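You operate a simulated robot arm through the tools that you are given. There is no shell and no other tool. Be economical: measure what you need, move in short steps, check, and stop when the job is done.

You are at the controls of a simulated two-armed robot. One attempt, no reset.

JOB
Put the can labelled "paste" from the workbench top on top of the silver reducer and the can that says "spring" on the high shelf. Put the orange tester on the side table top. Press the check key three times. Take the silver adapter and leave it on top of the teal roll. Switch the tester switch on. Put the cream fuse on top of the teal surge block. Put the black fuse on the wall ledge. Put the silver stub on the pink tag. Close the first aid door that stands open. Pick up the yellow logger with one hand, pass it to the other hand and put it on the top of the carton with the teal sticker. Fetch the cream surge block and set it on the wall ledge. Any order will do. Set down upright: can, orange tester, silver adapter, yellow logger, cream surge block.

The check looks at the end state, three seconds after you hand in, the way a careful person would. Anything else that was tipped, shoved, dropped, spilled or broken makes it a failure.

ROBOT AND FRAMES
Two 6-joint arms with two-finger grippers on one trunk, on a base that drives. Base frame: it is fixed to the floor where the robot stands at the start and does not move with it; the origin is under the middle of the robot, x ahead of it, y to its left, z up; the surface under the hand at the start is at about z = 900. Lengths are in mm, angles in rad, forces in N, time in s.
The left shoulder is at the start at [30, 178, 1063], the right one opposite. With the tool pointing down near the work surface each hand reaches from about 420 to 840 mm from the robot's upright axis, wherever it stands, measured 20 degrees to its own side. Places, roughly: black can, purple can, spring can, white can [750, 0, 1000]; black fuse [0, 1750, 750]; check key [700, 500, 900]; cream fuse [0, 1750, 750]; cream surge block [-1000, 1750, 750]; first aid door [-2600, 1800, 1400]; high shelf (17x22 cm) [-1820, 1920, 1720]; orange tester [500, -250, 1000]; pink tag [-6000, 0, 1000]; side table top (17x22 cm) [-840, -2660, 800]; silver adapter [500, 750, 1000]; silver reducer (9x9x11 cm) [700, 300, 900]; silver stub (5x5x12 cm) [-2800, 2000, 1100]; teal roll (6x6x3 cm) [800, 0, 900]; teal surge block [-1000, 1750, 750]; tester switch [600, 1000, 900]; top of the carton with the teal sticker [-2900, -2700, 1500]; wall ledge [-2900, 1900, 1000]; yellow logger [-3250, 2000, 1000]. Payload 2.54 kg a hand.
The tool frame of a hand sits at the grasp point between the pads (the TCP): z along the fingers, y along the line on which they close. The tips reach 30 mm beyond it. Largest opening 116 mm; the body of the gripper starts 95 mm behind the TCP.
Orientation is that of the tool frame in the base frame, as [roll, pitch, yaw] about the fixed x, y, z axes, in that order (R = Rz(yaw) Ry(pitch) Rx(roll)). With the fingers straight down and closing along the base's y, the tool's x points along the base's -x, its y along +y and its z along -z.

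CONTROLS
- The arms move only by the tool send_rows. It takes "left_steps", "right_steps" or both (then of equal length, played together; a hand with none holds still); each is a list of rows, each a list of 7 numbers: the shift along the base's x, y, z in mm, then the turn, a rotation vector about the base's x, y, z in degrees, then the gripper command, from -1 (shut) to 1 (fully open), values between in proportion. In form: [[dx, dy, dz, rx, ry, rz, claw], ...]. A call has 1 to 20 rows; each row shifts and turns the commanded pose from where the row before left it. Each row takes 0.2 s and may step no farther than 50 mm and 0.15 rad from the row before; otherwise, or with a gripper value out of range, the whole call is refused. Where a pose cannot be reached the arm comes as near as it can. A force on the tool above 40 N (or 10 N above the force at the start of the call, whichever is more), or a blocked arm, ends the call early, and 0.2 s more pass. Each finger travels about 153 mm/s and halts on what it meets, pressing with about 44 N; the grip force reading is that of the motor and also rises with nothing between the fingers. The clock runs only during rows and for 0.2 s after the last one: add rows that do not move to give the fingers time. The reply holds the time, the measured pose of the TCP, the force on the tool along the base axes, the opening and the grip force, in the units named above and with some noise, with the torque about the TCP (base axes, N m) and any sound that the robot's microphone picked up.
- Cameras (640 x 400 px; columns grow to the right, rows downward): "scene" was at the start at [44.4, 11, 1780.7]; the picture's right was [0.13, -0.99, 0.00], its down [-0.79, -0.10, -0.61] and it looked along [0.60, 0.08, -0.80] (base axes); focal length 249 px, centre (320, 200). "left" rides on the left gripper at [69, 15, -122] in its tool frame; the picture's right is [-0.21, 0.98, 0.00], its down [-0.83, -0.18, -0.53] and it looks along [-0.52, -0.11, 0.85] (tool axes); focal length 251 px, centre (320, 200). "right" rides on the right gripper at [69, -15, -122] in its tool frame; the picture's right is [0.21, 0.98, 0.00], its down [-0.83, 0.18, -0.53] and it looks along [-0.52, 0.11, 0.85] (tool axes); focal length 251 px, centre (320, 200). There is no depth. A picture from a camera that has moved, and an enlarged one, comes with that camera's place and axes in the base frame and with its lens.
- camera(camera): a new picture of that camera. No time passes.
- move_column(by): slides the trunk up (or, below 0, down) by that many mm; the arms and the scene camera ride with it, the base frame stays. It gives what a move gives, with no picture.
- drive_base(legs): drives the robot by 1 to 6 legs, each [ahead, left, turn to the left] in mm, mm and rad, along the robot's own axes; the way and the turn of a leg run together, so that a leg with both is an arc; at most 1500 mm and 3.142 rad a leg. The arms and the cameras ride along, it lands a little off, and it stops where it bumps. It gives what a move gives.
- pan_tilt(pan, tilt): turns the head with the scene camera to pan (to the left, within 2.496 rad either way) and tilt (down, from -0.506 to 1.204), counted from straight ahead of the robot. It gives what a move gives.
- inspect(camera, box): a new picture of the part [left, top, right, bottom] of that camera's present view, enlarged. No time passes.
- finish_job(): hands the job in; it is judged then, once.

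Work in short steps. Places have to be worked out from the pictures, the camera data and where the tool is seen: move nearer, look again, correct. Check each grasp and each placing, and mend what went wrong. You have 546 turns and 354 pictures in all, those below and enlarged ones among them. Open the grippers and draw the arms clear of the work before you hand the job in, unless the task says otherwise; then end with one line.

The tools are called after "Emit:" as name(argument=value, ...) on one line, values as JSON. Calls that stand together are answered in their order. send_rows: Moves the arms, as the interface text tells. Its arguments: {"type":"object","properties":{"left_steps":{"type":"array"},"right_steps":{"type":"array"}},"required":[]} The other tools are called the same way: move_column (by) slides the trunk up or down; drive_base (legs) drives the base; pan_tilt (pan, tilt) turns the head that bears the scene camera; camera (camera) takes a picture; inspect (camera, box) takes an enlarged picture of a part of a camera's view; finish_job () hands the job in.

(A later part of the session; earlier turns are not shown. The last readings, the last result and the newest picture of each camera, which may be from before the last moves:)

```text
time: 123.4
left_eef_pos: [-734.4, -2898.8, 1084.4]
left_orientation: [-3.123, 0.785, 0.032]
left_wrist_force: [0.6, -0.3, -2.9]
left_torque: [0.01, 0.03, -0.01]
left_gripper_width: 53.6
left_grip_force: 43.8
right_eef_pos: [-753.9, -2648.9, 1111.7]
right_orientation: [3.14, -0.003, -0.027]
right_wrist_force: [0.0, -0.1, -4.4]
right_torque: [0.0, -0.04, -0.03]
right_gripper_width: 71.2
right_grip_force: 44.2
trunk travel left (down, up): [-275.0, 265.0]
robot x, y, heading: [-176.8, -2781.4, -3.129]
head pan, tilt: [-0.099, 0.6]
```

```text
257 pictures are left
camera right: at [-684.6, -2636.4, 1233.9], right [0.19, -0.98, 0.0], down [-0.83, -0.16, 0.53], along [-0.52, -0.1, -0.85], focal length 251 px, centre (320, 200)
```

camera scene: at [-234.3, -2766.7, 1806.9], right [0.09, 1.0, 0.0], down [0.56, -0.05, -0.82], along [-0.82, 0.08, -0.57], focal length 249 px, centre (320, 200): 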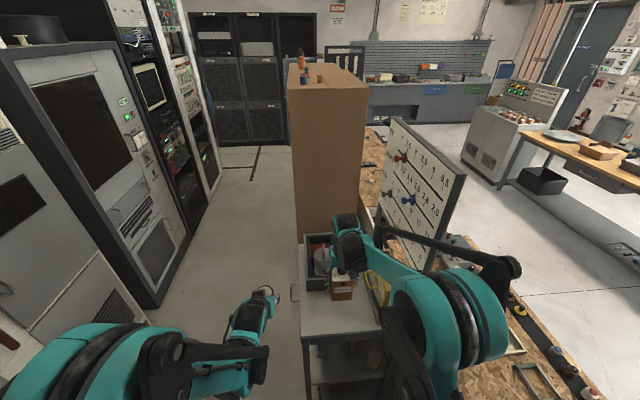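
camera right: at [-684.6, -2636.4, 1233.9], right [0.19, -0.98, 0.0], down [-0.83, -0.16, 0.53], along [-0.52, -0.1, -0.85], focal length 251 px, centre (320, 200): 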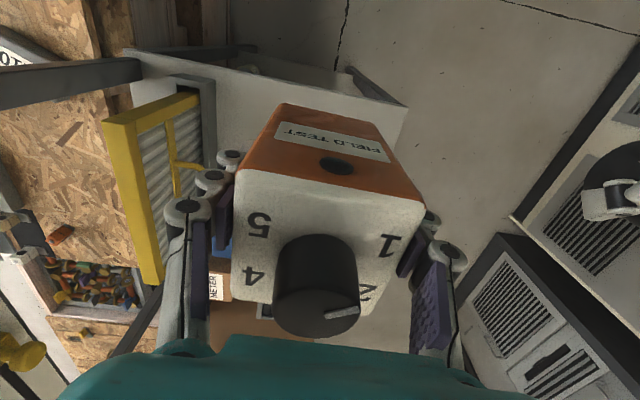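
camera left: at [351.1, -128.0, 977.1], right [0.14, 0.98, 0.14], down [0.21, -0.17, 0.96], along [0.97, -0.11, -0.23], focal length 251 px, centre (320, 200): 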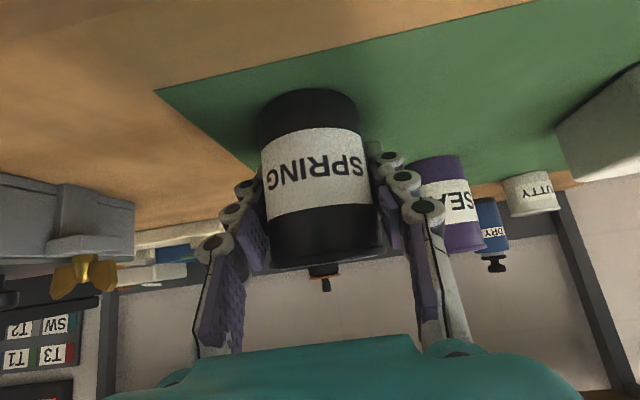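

Move over the spot and lower to ~20 mm above the table.

Emit:
send_rows(right_steps=[[-48, -3, 0, 0, 0, 0, -1], [-48, -3, 0, 0, 0, 0, -1], [0, 0, -45, 0, 0, 0, -1], [0, 0, -45, 0, 0, 0, -1], [0, 0, -45, 0, 0, 0, -1], [0, 0, -45, 0, 0, 0, -1], [0, 0, -38, 0, 0, 0, -1], [0, 0, 0, 0, 0, 0, -1]])

Emit:
camera(camera="right")

Emit:
inspect(camera="scene", box=[280, 210, 420, 350])

```text
time: 125.2
left_eef_pos: [-733.9, -2899.3, 1085.5]
left_orientation: [-3.126, 0.787, 0.03]
left_wrist_force: [0.1, 0.7, -0.8]
left_torque: [0.01, 0.05, 0.01]
left_gripper_width: 53.7
left_grip_force: 43.4
right_eef_pos: [-847.6, -2655.6, 892.9]
right_orientation: [3.139, 0.001, -0.026]
right_wrist_force: [-0.4, -0.4, -3.2]
right_torque: [0.01, -0.02, 0.01]
right_gripper_width: 70.9
right_grip_force: 43.8
trunk travel left (down, up): [-275.0, 265.0]
robot x, y, heading: [-175.6, -2777.8, -3.132]
head pan, tilt: [-0.099, 0.6]
```

```text
256 pictures are left
camera right: at [-778.1, -2642.8, 1015.9], right [0.19, -0.98, 0.0], down [-0.83, -0.16, 0.53], along [-0.52, -0.1, -0.85], focal length 251 px, centre (320, 200)
```

right: 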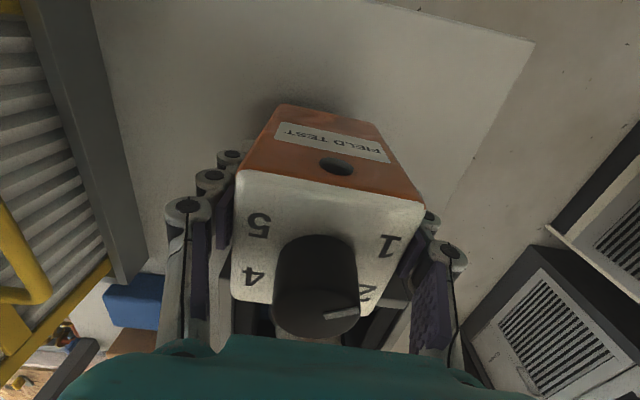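

```text
2.86 times, centred on (350, 280) of scene
camera zoom: at [-232.6, -2766.9, 1807.1], right [0.09, 1.0, 0.0], down [0.56, -0.05, -0.82], along [-0.82, 0.08, -0.57], focal length 712 px, centre (234, -29)
```

zoom: 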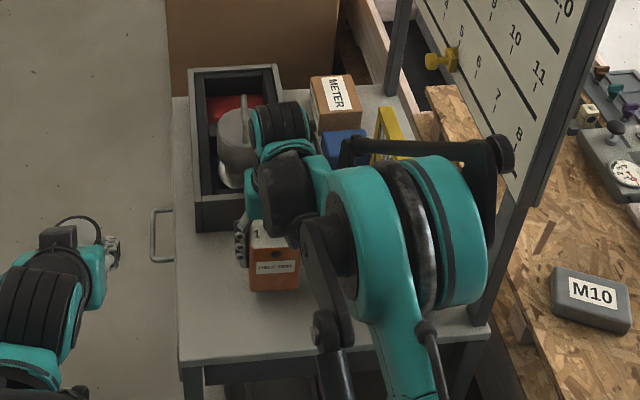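

Lower until contact.

Emit:
send_rows(right_steps=[[0, 0, -22, 0, 0, 0, -1], [0, 0, -5, 0, 0, 0, -1], [0, 0, -4, 0, 0, 0, -1], [0, 0, -3, 0, 0, 0, -1], [0, 0, 0, 0, 0, 0, -1]])

```text
time: 126.4
left_eef_pos: [-732.4, -2899.0, 1085.6]
left_orientation: [-3.124, 0.785, 0.03]
left_wrist_force: [-0.4, -0.2, -2.8]
left_torque: [0.01, 0.01, 0.01]
left_gripper_width: 53.6
left_grip_force: 44.0
right_eef_pos: [-848.0, -2653.7, 860.7]
right_orientation: [3.142, 0.002, -0.027]
right_wrist_force: [-4.9, 2.3, 17.8]
right_torque: [-0.5, 0.41, -0.14]
right_gripper_width: 71.3
right_grip_force: 44.2
trunk travel left (down, up): [-275.0, 265.0]
robot x, y, heading: [-175.8, -2776.0, -3.132]
head pan, tilt: [-0.099, 0.6]
```

Contact (18 N up). Release and rise.

Emit:
send_rows(right_steps=[[0, 0, 1, 0, 0, 0, -1], [0, 0, 0, 0, 0, 0, 0.3], [0, 0, 0, 0, 0, 0, 0.6], [0, 0, 0, 0, 0, 0, 0.8], [0, 0, 40, 0, 0, 0, 0.8], [0, 0, 45, 0, 0, 0, 0.8], [0, 0, 45, 0, 0, 0, 0.8], [0, 0, 45, 0, 0, 0, 0.8], [0, 0, 45, 0, 0, 0, 0.8], [0, 0, 0, 0, 0, 0, 0.8]])

Emit:
camera(camera="right")

```text
time: 128.6
left_eef_pos: [-734.6, -2900.0, 1085.1]
left_orientation: [-3.126, 0.786, 0.032]
left_wrist_force: [-0.1, 0.7, -2.1]
left_torque: [-0.01, -0.01, 0.0]
left_gripper_width: 53.5
left_grip_force: 43.7
right_eef_pos: [-851.0, -2656.2, 1079.9]
right_orientation: [3.141, -0.001, -0.027]
right_wrist_force: [-0.3, -0.7, -1.0]
right_torque: [-0.05, -0.03, -0.03]
right_gripper_width: 104.5
right_grip_force: 0.1
trunk travel left (down, up): [-275.0, 265.0]
robot x, y, heading: [-177.5, -2775.4, -3.133]
head pan, tilt: [-0.099, 0.6]
```

```text
254 pictures are left
camera right: at [-780.6, -2644.8, 1202.2], right [0.19, -0.98, 0.0], down [-0.83, -0.16, 0.53], along [-0.52, -0.1, -0.85], focal length 251 px, centre (320, 200)
```

right: 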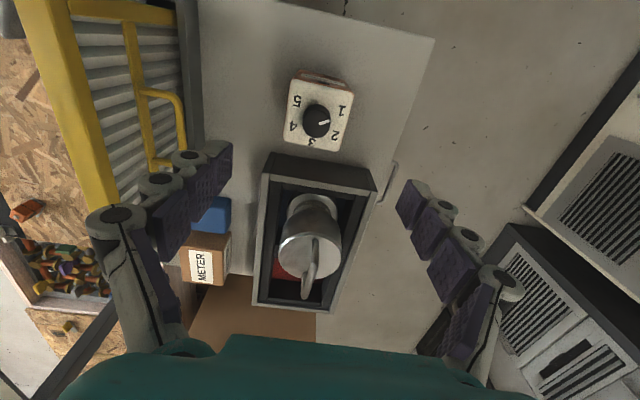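

Tester is upright on the table. Back off 300, tuck the right arm, and turn to face +y.

Emit:
drive_base(legs=[[-300, 0, 0], [0, 0, -1.575]])

Emit:
send_rows(right_steps=[[0, -45, 10, 0, 0, 0, 0], [0, -45, 10, 0, 0, 0, 0], [0, -45, 10, 0, 0, 0, 0], [0, -45, 10, 0, 0, 0, 0]])

Emit:
pan_tilt(pan=0.0, tilt=0.4)

Emit:
camera(camera="scene")

```text
time: 134.5
left_eef_pos: [23.7, -2211.3, 1084.4]
left_orientation: [-3.123, 0.787, -1.582]
left_wrist_force: [-0.1, 0.4, -2.5]
left_torque: [0.04, 0.0, -0.01]
left_gripper_width: 53.5
left_grip_force: 44.5
right_eef_pos: [270.6, -2106.1, 1079.2]
right_orientation: [-3.141, 0.0, -1.641]
right_wrist_force: [-0.4, 1.0, -0.1]
right_torque: [0.02, 0.01, 0.01]
right_gripper_width: 104.2
right_grip_force: 0.0
trunk travel left (down, up): [-275.0, 265.0]
robot x, y, heading: [122.9, -2776.7, 1.54]
head pan, tilt: [-0.099, 0.6]
```

```text
time: 135.5
left_eef_pos: [23.0, -2212.4, 1084.9]
left_orientation: [-3.124, 0.786, -1.581]
left_wrist_force: [0.4, 1.0, -1.8]
left_torque: [0.03, -0.01, -0.01]
left_gripper_width: 53.7
left_grip_force: 43.8
right_eef_pos: [268.4, -2287.2, 1120.3]
right_orientation: [3.141, 0.001, -1.64]
right_wrist_force: [0.6, 0.1, 0.3]
right_torque: [0.0, -0.03, -0.01]
right_gripper_width: 58.3
right_grip_force: 0.1
trunk travel left (down, up): [-275.0, 265.0]
robot x, y, heading: [121.3, -2775.2, 1.54]
head pan, tilt: [-0.099, 0.6]
```

```text
time: 136.2
left_eef_pos: [24.0, -2210.7, 1084.7]
left_orientation: [-3.124, 0.785, -1.581]
left_wrist_force: [0.0, -0.2, -1.8]
left_torque: [0.03, 0.01, 0.0]
left_gripper_width: 53.6
left_grip_force: 44.0
right_eef_pos: [269.5, -2285.3, 1119.5]
right_orientation: [-3.14, -0.001, -1.64]
right_wrist_force: [0.0, -0.6, 0.7]
right_torque: [-0.02, -0.01, -0.02]
right_gripper_width: 57.7
right_grip_force: 0.1
trunk travel left (down, up): [-275.0, 265.0]
robot x, y, heading: [125.9, -2773.6, 1.533]
head pan, tilt: [0.0, 0.4]
```

```text
253 pictures are left
camera scene: at [125.3, -2710.5, 1825.1], right [1.0, -0.04, 0.0], down [-0.01, -0.39, -0.92], along [0.03, 0.92, -0.39], focal length 249 px, centre (320, 200)
```

scene: 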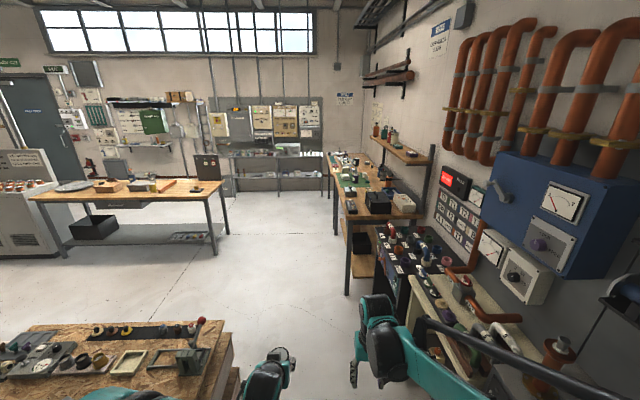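

Drive along the corridor: ahead, shift left, and on to about (−320, 950).

Emit:
drive_base(legs=[[0, 0, 0.038], [1250, 0, 0], [0, 450, 0], [1300, 0, 0], [1170, 0, 0]])

Emit:
pan_tilt(pan=0.8, tilt=0.3)

Emit:
camera(camera="scene")

```text
time: 144.5
left_eef_pos: [-292.7, -1011.6, 1085.0]
left_orientation: [-3.116, 0.787, -1.41]
left_wrist_force: [-1.2, -0.5, -2.3]
left_torque: [0.09, -0.13, -0.11]
left_gripper_width: 53.4
left_grip_force: 44.1
right_eef_pos: [-37.8, -1041.7, 1120.9]
right_orientation: [-3.137, 0.002, -1.472]
right_wrist_force: [-1.1, -1.3, 0.1]
right_torque: [0.06, -0.17, -0.02]
right_gripper_width: 58.1
right_grip_force: 0.0
trunk travel left (down, up): [-275.0, 265.0]
robot x, y, heading: [-92.6, -1548.5, 1.702]
head pan, tilt: [0.0, 0.4]
stopped in leg 3: the robot was blocked; the commanded pose is now the measured one
```

```text
time: 145.6
left_eef_pos: [-286.0, -1008.0, 1084.9]
left_orientation: [-3.124, 0.786, -1.412]
left_wrist_force: [-0.2, 0.6, -0.8]
left_torque: [0.04, 0.01, 0.01]
left_gripper_width: 53.5
left_grip_force: 44.1
right_eef_pos: [-30.5, -1039.5, 1119.3]
right_orientation: [3.14, 0.001, -1.473]
right_wrist_force: [0.2, 0.3, 0.2]
right_torque: [-0.02, 0.04, 0.0]
right_gripper_width: 58.0
right_grip_force: 0.0
trunk travel left (down, up): [-275.0, 265.0]
robot x, y, heading: [-95.2, -1547.9, 1.708]
head pan, tilt: [0.799, 0.3]
```

```text
252 pictures are left
camera scene: at [-164.1, -1520.8, 1834.5], right [0.59, 0.8, 0.0], down [0.24, -0.18, -0.96], along [-0.77, 0.57, -0.3], focal length 249 px, centre (320, 200)
```

scene: 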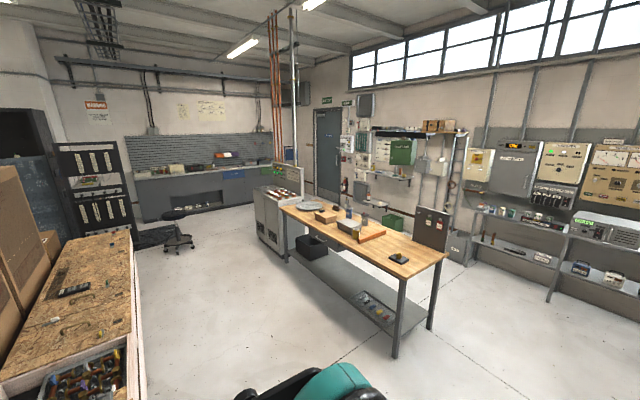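

The base clipped the pallet's corner. Move ahead first, straighten, and look at the pallet.

Emit:
drive_base(legs=[[250, 0, 0], [0, 0, -0.137]])

Emit:
pan_tilt(pan=2.2, tilt=0.5)

Emit:
camera(camera="scene")

```text
time: 148.0
left_eef_pos: [-238.5, -743.1, 1085.3]
left_orientation: [-3.125, 0.784, -1.56]
left_wrist_force: [-0.3, -0.1, -2.7]
left_torque: [0.02, 0.02, 0.0]
left_gripper_width: 53.2
left_grip_force: 44.0
right_eef_pos: [9.9, -810.5, 1120.4]
right_orientation: [-3.141, 0.0, -1.619]
right_wrist_force: [0.6, -0.2, 0.8]
right_torque: [0.0, 0.04, 0.0]
right_gripper_width: 58.2
right_grip_force: 0.1
trunk travel left (down, up): [-275.0, 265.0]
robot x, y, heading: [-125.2, -1305.9, 1.56]
head pan, tilt: [0.799, 0.3]
```

```text
time: 149.5
left_eef_pos: [-238.0, -743.8, 1084.0]
left_orientation: [-3.125, 0.783, -1.559]
left_wrist_force: [0.6, -0.1, -2.4]
left_torque: [0.0, 0.03, -0.03]
left_gripper_width: 53.4
left_grip_force: 44.0
right_eef_pos: [10.1, -811.9, 1119.2]
right_orientation: [-3.14, 0.0, -1.619]
right_wrist_force: [0.1, 0.1, -0.2]
right_torque: [-0.02, -0.01, 0.01]
right_gripper_width: 58.0
right_grip_force: 0.2
trunk travel left (down, up): [-275.0, 265.0]
robot x, y, heading: [-129.2, -1303.8, 1.562]
head pan, tilt: [2.201, 0.499]
```

```text
251 pictures are left
camera scene: at [-200.2, -1386.9, 1816.1], right [-0.58, 0.81, 0.0], down [0.39, 0.28, -0.88], along [-0.71, -0.51, -0.48], focal length 249 px, centre (320, 200)
```

scene: 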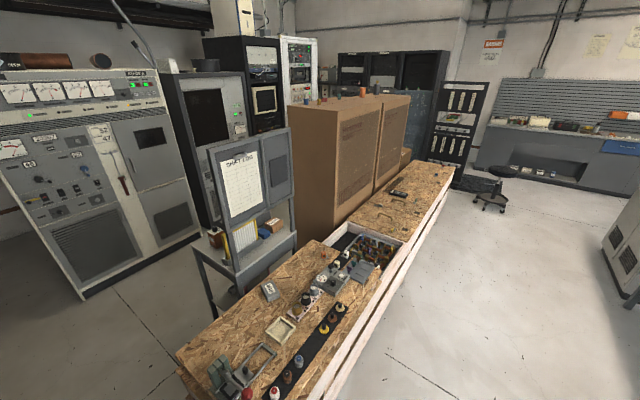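

Pallet items are undisturbed. Continue: left 210, then ahead to y≈950.

Emit:
drive_base(legs=[[0, 210, 0.01], [1150, 0, 0], [1100, 0, 0]])

Emit:
pan_tilt(pan=0.9, tilt=0.35)

Emit:
camera(camera="scene")

```text
time: 161.8
left_eef_pos: [-521.7, 1499.7, 1083.4]
left_orientation: [-3.123, 0.785, -1.515]
left_wrist_force: [0.1, 0.5, -1.8]
left_torque: [-0.02, -0.01, -0.02]
left_gripper_width: 53.3
left_grip_force: 44.3
right_eef_pos: [-272.1, 1442.2, 1120.1]
right_orientation: [-3.142, 0.0, -1.575]
right_wrist_force: [-0.3, 0.2, -0.7]
right_torque: [0.0, 0.0, -0.03]
right_gripper_width: 57.8
right_grip_force: 0.1
trunk travel left (down, up): [-275.0, 265.0]
robot x, y, heading: [-385.3, 938.2, 1.611]
head pan, tilt: [2.201, 0.499]
```

```text
time: 163.3
left_eef_pos: [-523.0, 1498.5, 1084.9]
left_orientation: [-3.123, 0.786, -1.515]
left_wrist_force: [-0.5, 0.1, -2.8]
left_torque: [0.02, -0.01, -0.02]
left_gripper_width: 53.5
left_grip_force: 43.9
right_eef_pos: [-271.9, 1443.0, 1120.1]
right_orientation: [-3.141, -0.002, -1.573]
right_wrist_force: [0.2, -0.9, 0.8]
right_torque: [-0.02, 0.01, 0.01]
right_gripper_width: 58.1
right_grip_force: 0.2
trunk travel left (down, up): [-275.0, 265.0]
robot x, y, heading: [-384.1, 938.1, 1.599]
head pan, tilt: [0.901, 0.351]
```

```text
250 pictures are left
camera scene: at [-459.3, 969.5, 1829.8], right [0.59, 0.8, 0.0], down [0.28, -0.2, -0.94], along [-0.76, 0.56, -0.34], focal length 249 px, centre (320, 200)
```

scene: 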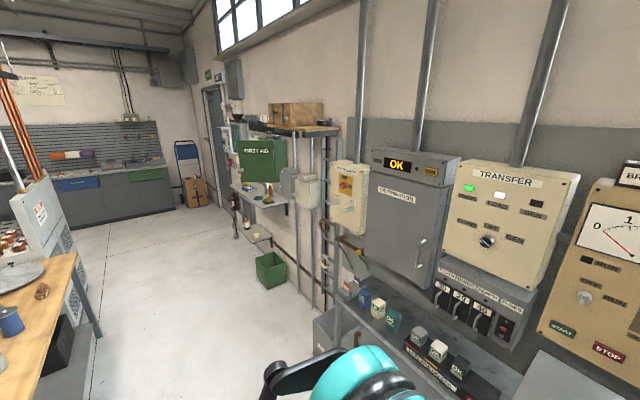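

Zoom on the high shelf.

Emit:
inspect(camera="scene", box=[215, 80, 375, 200])

```text
3.33 times, centred on (295, 140) of scene
camera zoom: at [-459.3, 969.5, 1829.8], right [0.59, 0.8, 0.0], down [0.28, -0.2, -0.94], along [-0.76, 0.56, -0.34], focal length 831 px, centre (403, 400)
```

zoom: 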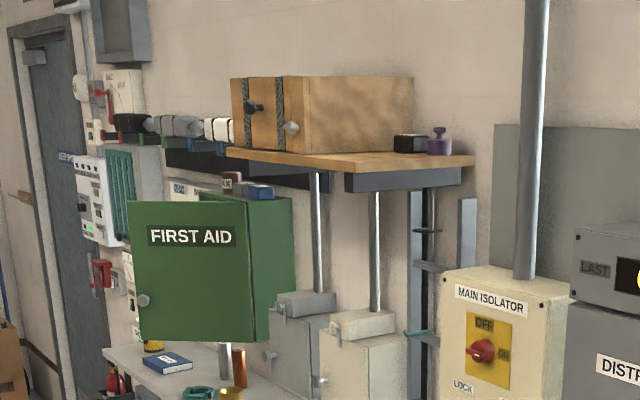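

Shelf free zone is about x −1735…−1905, y 1800…1980. Drive left along the aisle to x≈−1670 and raise the trunk.

Emit:
drive_base(legs=[[0, 0, -0.03], [0, 1285, 0]])

Emit:
move_column(by=260)

Emit:
pan_tilt(pan=0.2, tilt=0.35)

Emit:
camera(camera="scene")

```text
time: 170.4
left_eef_pos: [-1832.6, 1525.4, 1084.3]
left_orientation: [-3.125, 0.786, -1.583]
left_wrist_force: [0.1, 0.3, -2.7]
left_torque: [0.02, -0.04, -0.02]
left_gripper_width: 53.2
left_grip_force: 44.2
right_eef_pos: [-1585.3, 1452.5, 1120.1]
right_orientation: [-3.139, -0.001, -1.641]
right_wrist_force: [0.0, 0.2, 0.0]
right_torque: [0.0, -0.03, 0.01]
right_gripper_width: 57.9
right_grip_force: 0.1
trunk travel left (down, up): [-275.0, 265.0]
robot x, y, heading: [-1733.3, 962.8, 1.541]
head pan, tilt: [0.901, 0.351]
```

```text
time: 173.1
left_eef_pos: [-1830.5, 1526.5, 1344.1]
left_orientation: [-3.124, 0.786, -1.582]
left_wrist_force: [-0.3, 0.6, -2.0]
left_torque: [0.03, -0.03, 0.0]
left_gripper_width: 53.3
left_grip_force: 44.2
right_eef_pos: [-1585.8, 1452.3, 1380.7]
right_orientation: [-3.138, -0.002, -1.642]
right_wrist_force: [-0.2, -0.1, 0.1]
right_torque: [0.0, 0.0, -0.01]
right_gripper_width: 58.0
right_grip_force: 0.2
trunk travel left (down, up): [-535.0, 5.0]
robot x, y, heading: [-1729.4, 962.2, 1.541]
head pan, tilt: [0.901, 0.351]
```

```text
time: 174.2
left_eef_pos: [-1831.0, 1525.9, 1344.0]
left_orientation: [-3.123, 0.785, -1.582]
left_wrist_force: [0.4, -0.2, -1.1]
left_torque: [0.0, 0.0, -0.01]
left_gripper_width: 53.2
left_grip_force: 44.1
right_eef_pos: [-1585.9, 1453.0, 1379.5]
right_orientation: [-3.139, 0.001, -1.641]
right_wrist_force: [0.8, 0.1, 0.1]
right_torque: [-0.04, -0.02, 0.02]
right_gripper_width: 58.4
right_grip_force: 0.1
trunk travel left (down, up): [-535.0, 5.0]
robot x, y, heading: [-1730.4, 961.4, 1.542]
head pan, tilt: [0.201, 0.351]
```

```text
248 pictures are left
camera scene: at [-1748.6, 1025.2, 2089.8], right [0.99, 0.17, 0.0], down [0.06, -0.34, -0.94], along [-0.16, 0.93, -0.34], focal length 249 px, centre (320, 200)
```

scene: 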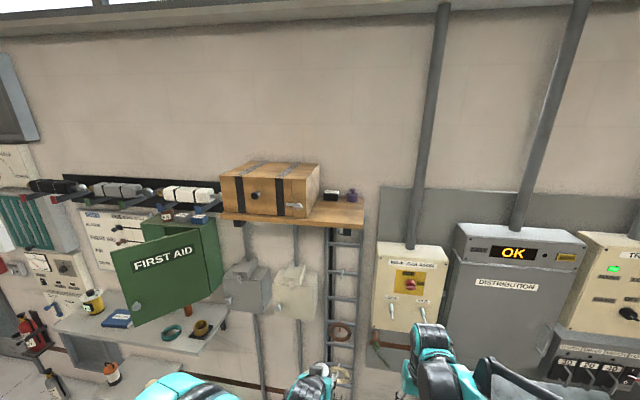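

Emit:
inspect(camera="scene", box=[210, 140, 390, 260])

Emit:
inspect(camera="scene", box=[0, 170, 240, 390])

```text
3.33 times, centred on (300, 200) of scene
camera zoom: at [-1748.6, 1025.2, 2089.8], right [0.99, 0.17, 0.0], down [0.06, -0.34, -0.94], along [-0.16, 0.93, -0.34], focal length 831 px, centre (387, 200)
```

zoom: 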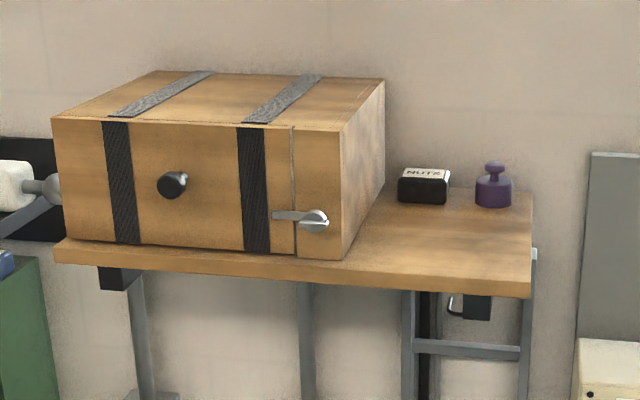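

```text
1.82 times, centred on (120, 280) of scene
camera zoom: at [-1748.6, 1025.2, 2089.8], right [0.99, 0.17, 0.0], down [0.06, -0.34, -0.94], along [-0.16, 0.93, -0.34], focal length 453 px, centre (684, 54)
```

zoom: 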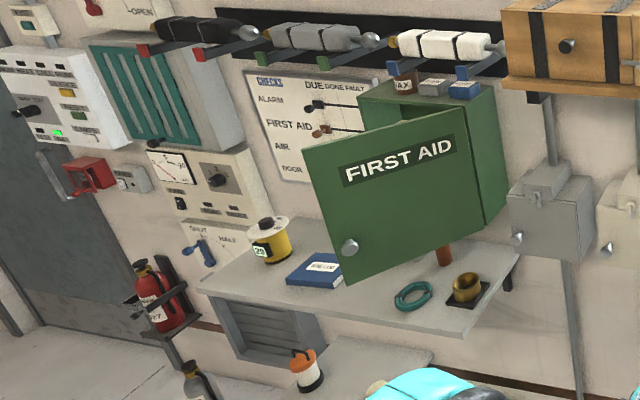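

Free spot centre ≈ (−1820, 1895). Raise the left hand to z≈1800 and pull the right hand back a bit.

Emit:
send_rows(left_steps=[[1, 0, 46, 0, 0, 0, -1], [1, 0, 46, 0, 0, 0, -1], [1, 0, 46, 0, 0, 0, -1], [1, 0, 46, 0, 0, 0, -1], [1, 0, 46, 0, 0, 0, -1], [1, 0, 46, 0, 0, 0, -1], [1, 0, 46, 0, 0, 0, -1], [1, 0, 46, 0, 0, 0, -1], [1, 0, 46, 0, 0, 0, -1], [1, 0, 46, 0, 0, 0, -1]], right_steps=[[0, -15, 0, 0, 0, 0, 0], [0, -15, 0, 0, 0, 0, 0], [0, -15, 0, 0, 0, 0, 0], [0, -15, 0, 0, 0, 0, 0], [0, 0, 0, 0, 0, 0, 0], [0, 0, 0, 0, 0, 0, 0], [0, 0, 0, 0, 0, 0, 0], [0, 0, 0, 0, 0, 0, 0], [0, 0, 0, 0, 0, 0, 0], [0, 0, 0, 0, 0, 0, 0]])

Emit:
camera(camera="left")

```text
time: 176.4
left_eef_pos: [-1821.1, 1527.4, 1804.3]
left_orientation: [-3.123, 0.785, -1.581]
left_wrist_force: [0.1, -1.1, -1.8]
left_torque: [0.0, 0.02, 0.0]
left_gripper_width: 53.2
left_grip_force: 44.0
right_eef_pos: [-1587.0, 1390.3, 1378.8]
right_orientation: [3.141, 0.003, -1.638]
right_wrist_force: [-0.3, -0.9, 0.1]
right_torque: [0.01, 0.01, -0.02]
right_gripper_width: 57.9
right_grip_force: 0.0
trunk travel left (down, up): [-535.0, 5.0]
robot x, y, heading: [-1732.7, 963.5, 1.541]
head pan, tilt: [0.201, 0.351]
```

```text
245 pictures are left
camera left: at [-1840.4, 1392.9, 1840.9], right [-0.97, 0.17, 0.14], down [0.17, 0.2, 0.96], along [0.14, 0.96, -0.23], focal length 251 px, centre (320, 200)
```

left: 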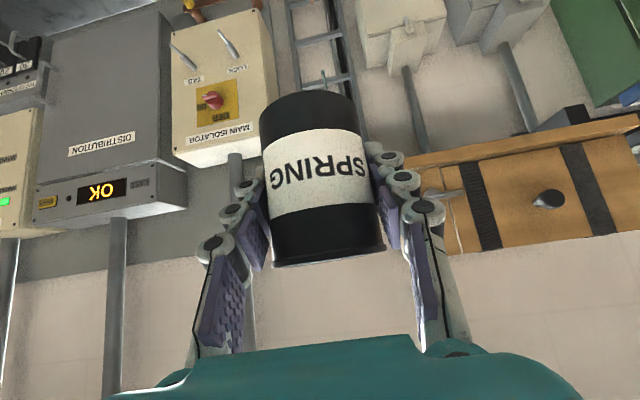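

Drive ahead 330 so the can comes over the shelf's front.

Emit:
drive_base(legs=[[330, 0, 0]])

Emit:
camera(camera="left")

Emit:
camera(camera="scene")

```text
time: 178.5
left_eef_pos: [-1811.9, 1853.6, 1805.5]
left_orientation: [-3.124, 0.787, -1.578]
left_wrist_force: [0.0, -0.2, -1.5]
left_torque: [0.03, -0.01, -0.01]
left_gripper_width: 53.2
left_grip_force: 44.4
right_eef_pos: [-1579.5, 1717.0, 1379.7]
right_orientation: [-3.138, 0.002, -1.638]
right_wrist_force: [0.3, 0.1, 0.4]
right_torque: [0.02, 0.01, 0.02]
right_gripper_width: 58.2
right_grip_force: 0.1
trunk travel left (down, up): [-535.0, 5.0]
robot x, y, heading: [-1724.6, 1287.5, 1.537]
head pan, tilt: [0.201, 0.351]
```

```text
244 pictures are left
camera left: at [-1831.6, 1718.2, 1840.9], right [-0.98, 0.17, 0.14], down [0.17, 0.2, 0.96], along [0.14, 0.96, -0.23], focal length 251 px, centre (320, 200)
```

left: 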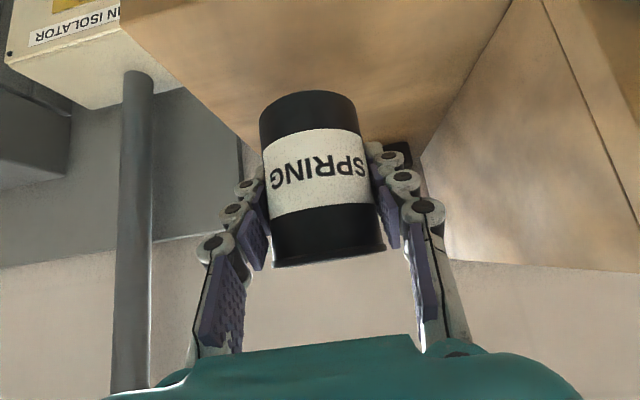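

```text
243 pictures are left
camera scene: at [-1738.7, 1349.8, 2089.9], right [0.99, 0.17, 0.0], down [0.06, -0.34, -0.94], along [-0.16, 0.93, -0.34], focal length 249 px, centre (320, 200)
```

scene: 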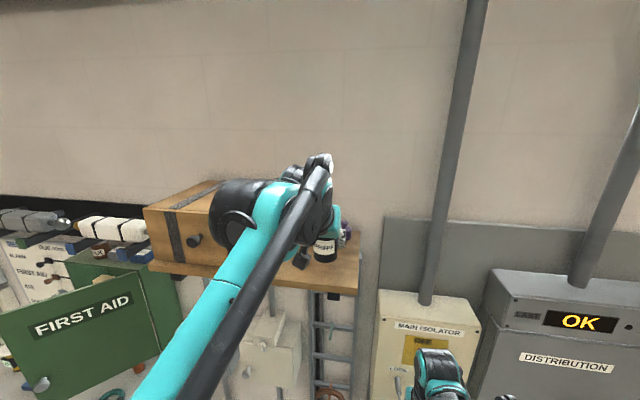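

Shift onto the free area and lower toward contact.

Emit:
send_rows(left_steps=[[-4, 20, 0, 0, 0, 0, -1], [-4, 20, 0, 0, 0, 0, -1], [0, 0, -20, 0, 0, 0, -1], [0, 0, -12, 0, 0, 0, -1], [0, 0, -6, 0, 0, 0, -1], [0, 0, 0, 0, 0, 0, -1]])

Emit:
camera(camera="left")

```text
time: 179.9
left_eef_pos: [-1822.0, 1897.1, 1765.9]
left_orientation: [-3.123, 0.786, -1.58]
left_wrist_force: [0.6, 0.2, -1.8]
left_torque: [0.0, 0.03, 0.01]
left_gripper_width: 53.0
left_grip_force: 44.4
right_eef_pos: [-1577.2, 1718.5, 1379.3]
right_orientation: [-3.14, 0.0, -1.637]
right_wrist_force: [0.1, 0.2, 0.4]
right_torque: [0.0, 0.01, -0.01]
right_gripper_width: 58.0
right_grip_force: 0.0
trunk travel left (down, up): [-535.0, 5.0]
robot x, y, heading: [-1726.3, 1289.6, 1.539]
head pan, tilt: [0.201, 0.351]
```

```text
242 pictures are left
camera left: at [-1840.3, 1760.8, 1801.8], right [-0.98, 0.17, 0.14], down [0.17, 0.2, 0.96], along [0.14, 0.96, -0.23], focal length 251 px, centre (320, 200)
```

left: 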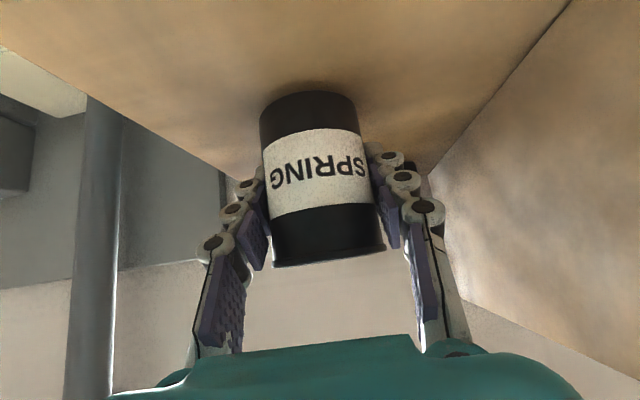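

Continue lowering in 2–3 mm steps.

Emit:
send_rows(left_steps=[[0, 0, -3, 0, 0, 0, -1], [0, 0, -2, 0, 0, 0, -1], [0, 0, -2, 0, 0, 0, -1], [0, 0, 0, 0, 0, 0, -1]])

```text
time: 180.9
left_eef_pos: [-1820.5, 1894.5, 1759.2]
left_orientation: [-3.123, 0.79, -1.581]
left_wrist_force: [-1.8, 9.0, 36.6]
left_torque: [0.06, 0.19, 0.21]
left_gripper_width: 53.4
left_grip_force: 43.7
right_eef_pos: [-1578.5, 1717.5, 1380.2]
right_orientation: [-3.141, 0.003, -1.637]
right_wrist_force: [0.9, -0.4, -0.4]
right_torque: [-0.02, -0.04, -0.03]
right_gripper_width: 58.0
right_grip_force: 0.1
trunk travel left (down, up): [-535.0, 5.0]
robot x, y, heading: [-1723.8, 1286.7, 1.541]
head pan, tilt: [0.201, 0.351]
```

Firm contact. Ease up 1.5 mm, open, and back out along the tool axis.

Emit:
send_rows(left_steps=[[0, 0, 1.5, 0, 0, 0, -1], [0, 0, 0, 0, 0, 0, 0.1], [0, 0, 0, 0, 0, 0, 0.4], [0, 0, 0, 0, 0, 0, 0.6], [0, -20, 20, 0, 0, 0, 0.6], [0, -30, 30, 0, 0, 0, 0.6], [0, -30, 30, 0, 0, 0, 0.6], [0, 0, 0, 0, 0, 0, 0.6]])

Emit:
camera(camera="left")

Emit:
inspect(camera="scene", box=[260, 190, 380, 290])

```text
time: 182.7
left_eef_pos: [-1818.0, 1819.0, 1840.8]
left_orientation: [-3.122, 0.786, -1.579]
left_wrist_force: [0.2, -0.2, -0.6]
left_torque: [0.0, 0.02, 0.03]
left_gripper_width: 92.8
left_grip_force: 0.0
right_eef_pos: [-1578.1, 1718.2, 1380.2]
right_orientation: [-3.14, 0.0, -1.636]
right_wrist_force: [-0.1, -0.2, -0.8]
right_torque: [0.0, -0.04, -0.01]
right_gripper_width: 58.0
right_grip_force: 0.1
trunk travel left (down, up): [-535.0, 5.0]
robot x, y, heading: [-1721.7, 1290.6, 1.541]
head pan, tilt: [0.201, 0.351]
```

```text
241 pictures are left
camera left: at [-1836.2, 1684.2, 1877.1], right [-0.98, 0.17, 0.14], down [0.17, 0.2, 0.96], along [0.14, 0.96, -0.23], focal length 251 px, centre (320, 200)
```

left: 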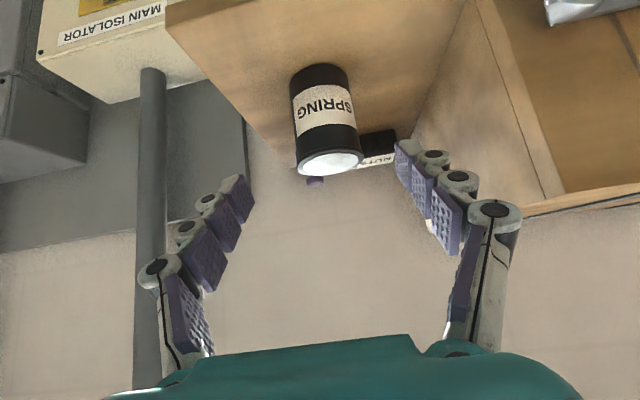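

```text
4.00 times, centred on (320, 240) of scene
camera zoom: at [-1738.5, 1353.2, 2089.7], right [0.99, 0.17, 0.0], down [0.06, -0.34, -0.94], along [-0.16, 0.93, -0.34], focal length 997 px, centre (320, 40)
```

zoom: 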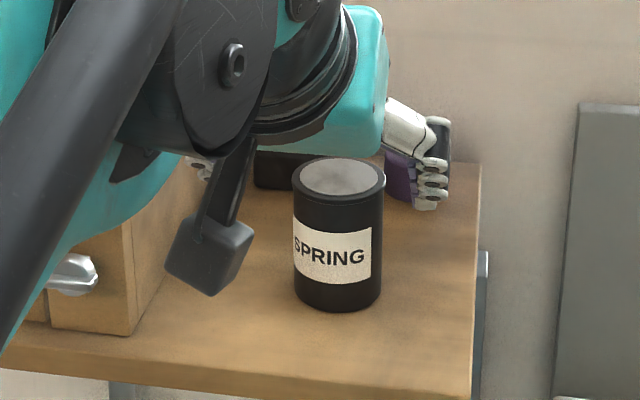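

Spring can placed. Retract the hand and back the base up 350, then look at the first-aid area.

Emit:
send_rows(left_steps=[[0, -30, 30, 0, 0, 0, 0.6], [0, -40, 10, 0, 0, 0, 0.6], [0, -45, 0, 0, 0, 0, 0.6]])

Emit:
drive_base(legs=[[-350, 0, 0], [0, 800, 0.03]])

Emit:
pan_tilt(pan=0.1, tilt=0.6)

Emit:
camera(camera="scene")

```text
time: 183.5
left_eef_pos: [-1819.7, 1696.7, 1881.4]
left_orientation: [-3.124, 0.787, -1.58]
left_wrist_force: [-0.2, -0.2, 0.1]
left_torque: [0.03, -0.01, -0.01]
left_gripper_width: 92.8
left_grip_force: 0.1
right_eef_pos: [-1579.9, 1716.2, 1380.7]
right_orientation: [-3.14, 0.002, -1.636]
right_wrist_force: [0.3, 0.1, 0.9]
right_torque: [0.0, 0.03, 0.03]
right_gripper_width: 58.0
right_grip_force: 0.0
trunk travel left (down, up): [-535.0, 5.0]
robot x, y, heading: [-1721.4, 1290.1, 1.541]
head pan, tilt: [0.201, 0.351]
```

```text
time: 189.7
left_eef_pos: [-2648.8, 1368.0, 1879.9]
left_orientation: [-3.124, 0.786, -1.559]
left_wrist_force: [-0.6, 0.7, 0.1]
left_torque: [-0.02, -0.03, -0.03]
left_gripper_width: 92.6
left_grip_force: 0.1
right_eef_pos: [-2407.8, 1390.5, 1380.1]
right_orientation: [-3.14, 0.001, -1.615]
right_wrist_force: [-0.7, -0.4, 0.1]
right_torque: [0.01, 0.01, -0.01]
right_gripper_width: 57.9
right_grip_force: 0.1
trunk travel left (down, up): [-535.0, 5.0]
robot x, y, heading: [-2541.5, 958.9, 1.565]
head pan, tilt: [0.201, 0.351]
```

```text
time: 190.5
left_eef_pos: [-2648.0, 1367.0, 1881.3]
left_orientation: [-3.124, 0.786, -1.556]
left_wrist_force: [0.3, -0.3, 0.1]
left_torque: [0.0, -0.01, -0.03]
left_gripper_width: 92.9
left_grip_force: 0.0
right_eef_pos: [-2410.2, 1391.0, 1379.4]
right_orientation: [-3.14, 0.001, -1.614]
right_wrist_force: [0.1, 0.4, -0.2]
right_torque: [0.01, -0.04, 0.03]
right_gripper_width: 58.1
right_grip_force: 0.0
trunk travel left (down, up): [-535.0, 5.0]
robot x, y, heading: [-2546.5, 958.4, 1.562]
head pan, tilt: [0.099, 0.6]
```

```text
239 pictures are left
camera scene: at [-2552.6, 1017.5, 2067.1], right [1.0, 0.09, 0.0], down [0.05, -0.56, -0.83], along [-0.07, 0.82, -0.56], focal length 249 px, centre (320, 200)
```

scene: 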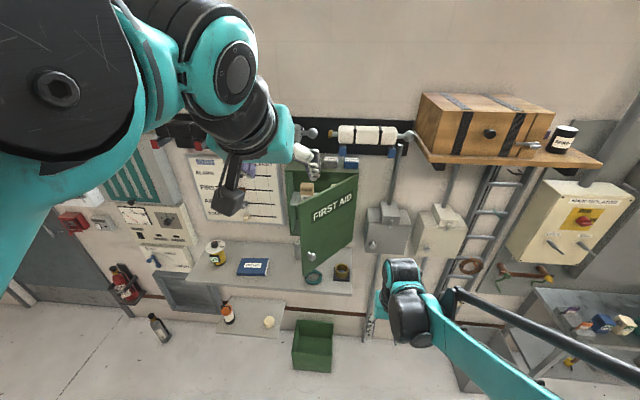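

Emit:
inspect(camera="scene", box=[180, 140, 380, 340])

```text
2.00 times, centred on (280, 240) of scene
camera zoom: at [-2552.6, 1017.5, 2067.1], right [1.0, 0.09, 0.0], down [0.05, -0.56, -0.83], along [-0.07, 0.82, -0.56], focal length 499 px, centre (400, 120)
```

zoom: 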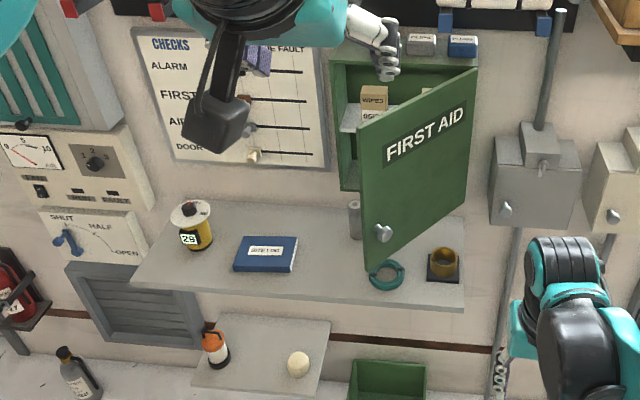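

Door hinge ≈ (−2453, 1929), free edge ≈ (−2678, 1671), z 1237–1592. Lower the left hand to z≈1420, level the tool, and close the gripper.

Emit:
send_rows(left_steps=[[0, 0, -46, 7.5, 0, 0, 0], [0, 0, -46, 7.5, 0, 0, -1], [0, 0, -46, 7.5, 0, 0, -1], [0, 0, -46, 7.5, 0, 0, -1], [0, 0, -46, 7.5, 0, 0, -1], [0, 0, -46, 6.5, 0, 0, -1], [0, 0, -46, 0, 0, 0, -1], [0, 0, -46, 0, 0, 0, -1], [0, 0, -46, 0, 0, 0, -1], [0, 0, -46, 0, 0, 0, -1], [0, 0, 0, 0, 0, 0, -1]])

Emit:
drive_base(legs=[[150, 0, 0]])

Emit:
camera(camera="left")

Emit:
camera(camera="scene")

```text
time: 193.1
left_eef_pos: [-2629.4, 1400.9, 1528.5]
left_orientation: [-2.67, 1.55, -1.106]
left_wrist_force: [0.7, 0.4, 0.0]
left_torque: [0.02, 0.0, 0.05]
left_gripper_width: 0.1
left_grip_force: 28.1
left hand out of reach, approached as far as the arm can: row 9, 10
right_eef_pos: [-2409.1, 1390.4, 1379.5]
right_orientation: [-3.14, 0.003, -1.616]
right_wrist_force: [-0.2, 0.6, 0.1]
right_torque: [-0.01, -0.01, -0.01]
right_gripper_width: 57.9
right_grip_force: 0.0
trunk travel left (down, up): [-535.0, 5.0]
robot x, y, heading: [-2544.2, 959.9, 1.563]
head pan, tilt: [0.099, 0.6]
stopped in row 11 (left hand): the arm was blocked; the commanded pose is now the measured one
```

```text
time: 194.5
left_eef_pos: [-2630.6, 1548.8, 1529.3]
left_orientation: [-2.623, 1.551, -1.06]
left_wrist_force: [-0.2, 0.2, 1.0]
left_torque: [-0.04, 0.0, 0.01]
left_gripper_width: 0.1
left_grip_force: 28.5
right_eef_pos: [-2410.4, 1538.6, 1380.3]
right_orientation: [-3.14, 0.003, -1.613]
right_wrist_force: [1.2, -1.3, -0.3]
right_torque: [0.07, 0.01, 0.03]
right_gripper_width: 58.0
right_grip_force: 0.0
trunk travel left (down, up): [-535.0, 5.0]
robot x, y, heading: [-2542.9, 1111.3, 1.565]
head pan, tilt: [0.099, 0.6]
```

```text
237 pictures are left
camera left: at [-2645.8, 1424.4, 1460.3], right [-0.98, 0.01, 0.21], down [0.17, -0.52, 0.84], along [0.11, 0.85, 0.51], focal length 251 px, centre (320, 200)
```

left: 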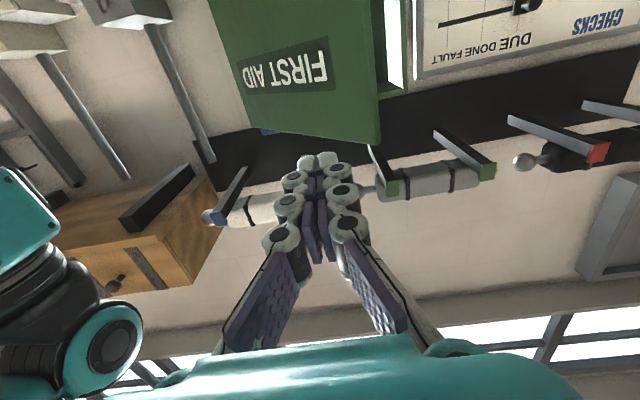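

```text
236 pictures are left
camera scene: at [-2551.0, 1163.7, 2067.1], right [1.0, 0.09, 0.0], down [0.05, -0.56, -0.83], along [-0.08, 0.82, -0.56], focal length 249 px, centre (320, 200)
```

scene: 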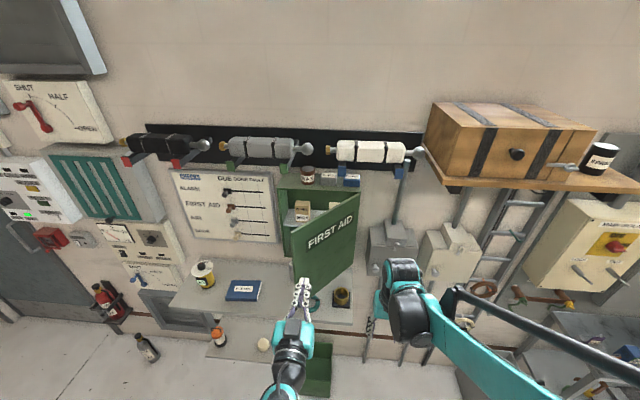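

Push forward with the closed gripper: approach, then follow the door's arc.

Emit:
send_rows(left_steps=[[-5, 45, -10, 0, 0, 0, -1], [-5, 45, -10, 0, 0, 0, -1], [-5, 45, -10, 0, 0, 0, -1], [-18, 42, 0, 0, 0, 0, -1], [-18, 42, 0, 0, 0, 0, -1], [-18, 42, 0, 0, 0, 0, -1]])

Emit:
camera(camera="scene")

```text
time: 195.9
left_eef_pos: [-2700.8, 1813.2, 1497.0]
left_orientation: [-2.682, 1.549, -1.114]
left_wrist_force: [0.4, 0.5, 0.7]
left_torque: [0.02, 0.01, -0.07]
left_gripper_width: 0.0
left_grip_force: 28.1
right_eef_pos: [-2409.5, 1543.2, 1378.5]
right_orientation: [-3.141, -0.001, -1.611]
right_wrist_force: [0.0, 0.7, -0.8]
right_torque: [-0.05, -0.01, 0.01]
right_gripper_width: 58.4
right_grip_force: 0.1
trunk travel left (down, up): [-535.0, 5.0]
robot x, y, heading: [-2541.8, 1105.9, 1.563]
head pan, tilt: [0.099, 0.6]
```

```text
235 pictures are left
camera scene: at [-2551.8, 1170.9, 2066.9], right [1.0, 0.09, 0.0], down [0.05, -0.56, -0.82], along [-0.08, 0.82, -0.57], focal length 249 px, centre (320, 200)
```

scene: 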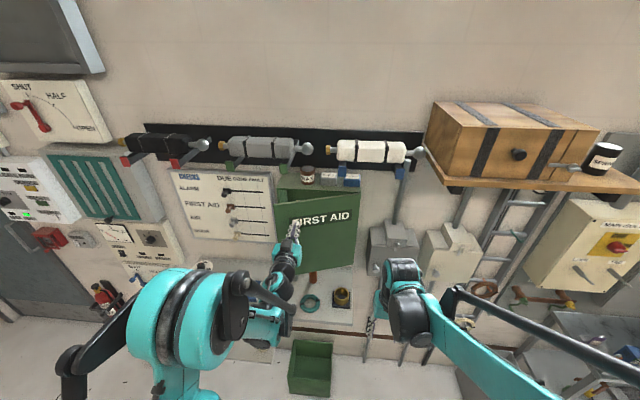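

Door is following. Continue pushing to closed.

Emit:
send_rows(left_steps=[[-14, 40, 0, 0, 0, 0, -1], [-10, 25, 0, 0, 0, 0, -1], [-5, 20, 0, 0, 0, 0, -1], [0, 12, 0, 0, 0, 0, -1], [0, 8, 0, 0, 0, 0, -1], [0, 5, 0, 0, 0, 0, -1]])

Emit:
camera(camera="scene")

```text
time: 197.3
left_eef_pos: [-2727.9, 1911.7, 1499.8]
left_orientation: [-2.595, 1.552, -1.028]
left_wrist_force: [-1.4, -19.5, 0.5]
left_torque: [0.26, -0.14, 0.07]
left_gripper_width: 6.2
left_grip_force: 29.2
right_eef_pos: [-2408.5, 1535.8, 1382.0]
right_orientation: [-3.139, 0.004, -1.613]
right_wrist_force: [0.9, 0.0, -0.1]
right_torque: [0.02, 0.04, 0.0]
right_gripper_width: 58.3
right_grip_force: 0.1
trunk travel left (down, up): [-535.0, 5.0]
robot x, y, heading: [-2541.4, 1109.8, 1.563]
head pan, tilt: [0.099, 0.6]
stopped in row 6 (left hand): the force on the tool passed its limit at 43 N (the readings are from after the stop); the commanded pose is now the measured one
```

```text
234 pictures are left
camera scene: at [-2550.6, 1159.9, 2067.4], right [1.0, 0.09, 0.0], down [0.05, -0.56, -0.83], along [-0.08, 0.82, -0.56], focal length 249 px, centre (320, 200)
```

scene: 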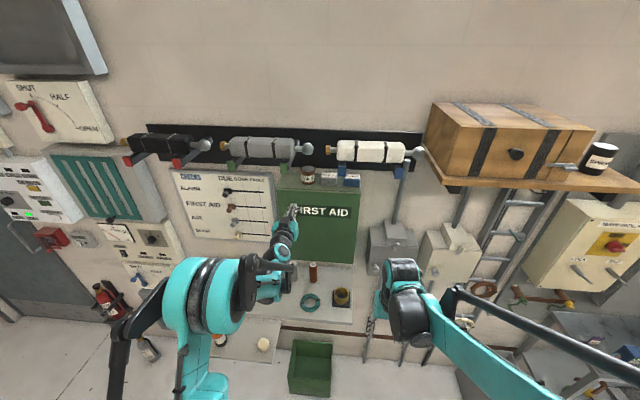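

Door is shut. Retract the left hand straight back, then look at the ledge.

Emit:
send_rows(left_steps=[[0, -40, 0, 0, 0, 0, -1], [0, -45, 0, 0, 0, 0, -1], [0, -45, 0, 0, 0, 0, 0], [0, -45, 0, 0, 0, 0, 0], [0, -45, 0, 0, 0, 0, 0], [0, -45, 0, 0, 0, 0, 0], [-30, -20, 0, 0, 0, 0, 0], [-40, 0, 0, 0, 0, 0, 0], [-40, 0, 0, 0, 0, 0, 0], [-40, 0, 0, 0, 0, 0, 0]])

Emit:
inspect(camera="scene", box=[160, 170, 400, 320])

```text
time: 199.5
left_eef_pos: [-2877.9, 1633.3, 1508.2]
left_orientation: [-2.626, 1.547, -1.062]
left_wrist_force: [0.3, -0.3, -0.3]
left_torque: [0.02, -0.01, -0.02]
left_gripper_width: 57.9
left_grip_force: 0.1
left hand out of reach, approached as far as the arm can: row 6
right_eef_pos: [-2411.0, 1539.4, 1379.9]
right_orientation: [-3.139, 0.002, -1.613]
right_wrist_force: [-0.9, 0.4, -0.2]
right_torque: [-0.01, -0.03, -0.02]
right_gripper_width: 58.4
right_grip_force: 0.1
trunk travel left (down, up): [-535.0, 5.0]
robot x, y, heading: [-2542.3, 1107.9, 1.565]
head pan, tilt: [0.099, 0.6]
```

```text
2.67 times, centred on (280, 245) of scene
camera zoom: at [-2553.5, 1166.5, 2067.0], right [1.0, 0.09, 0.0], down [0.05, -0.56, -0.83], along [-0.08, 0.82, -0.56], focal length 665 px, centre (427, 80)
```

zoom: 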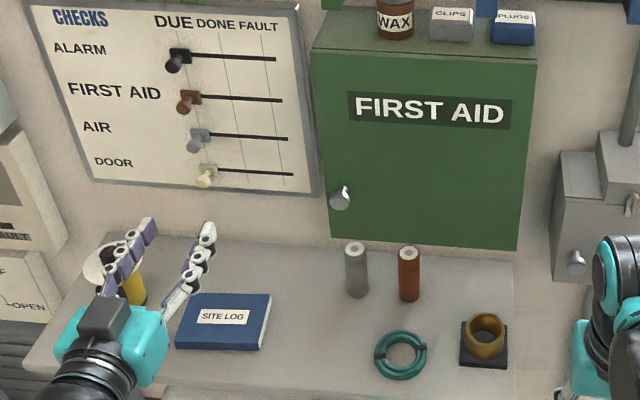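

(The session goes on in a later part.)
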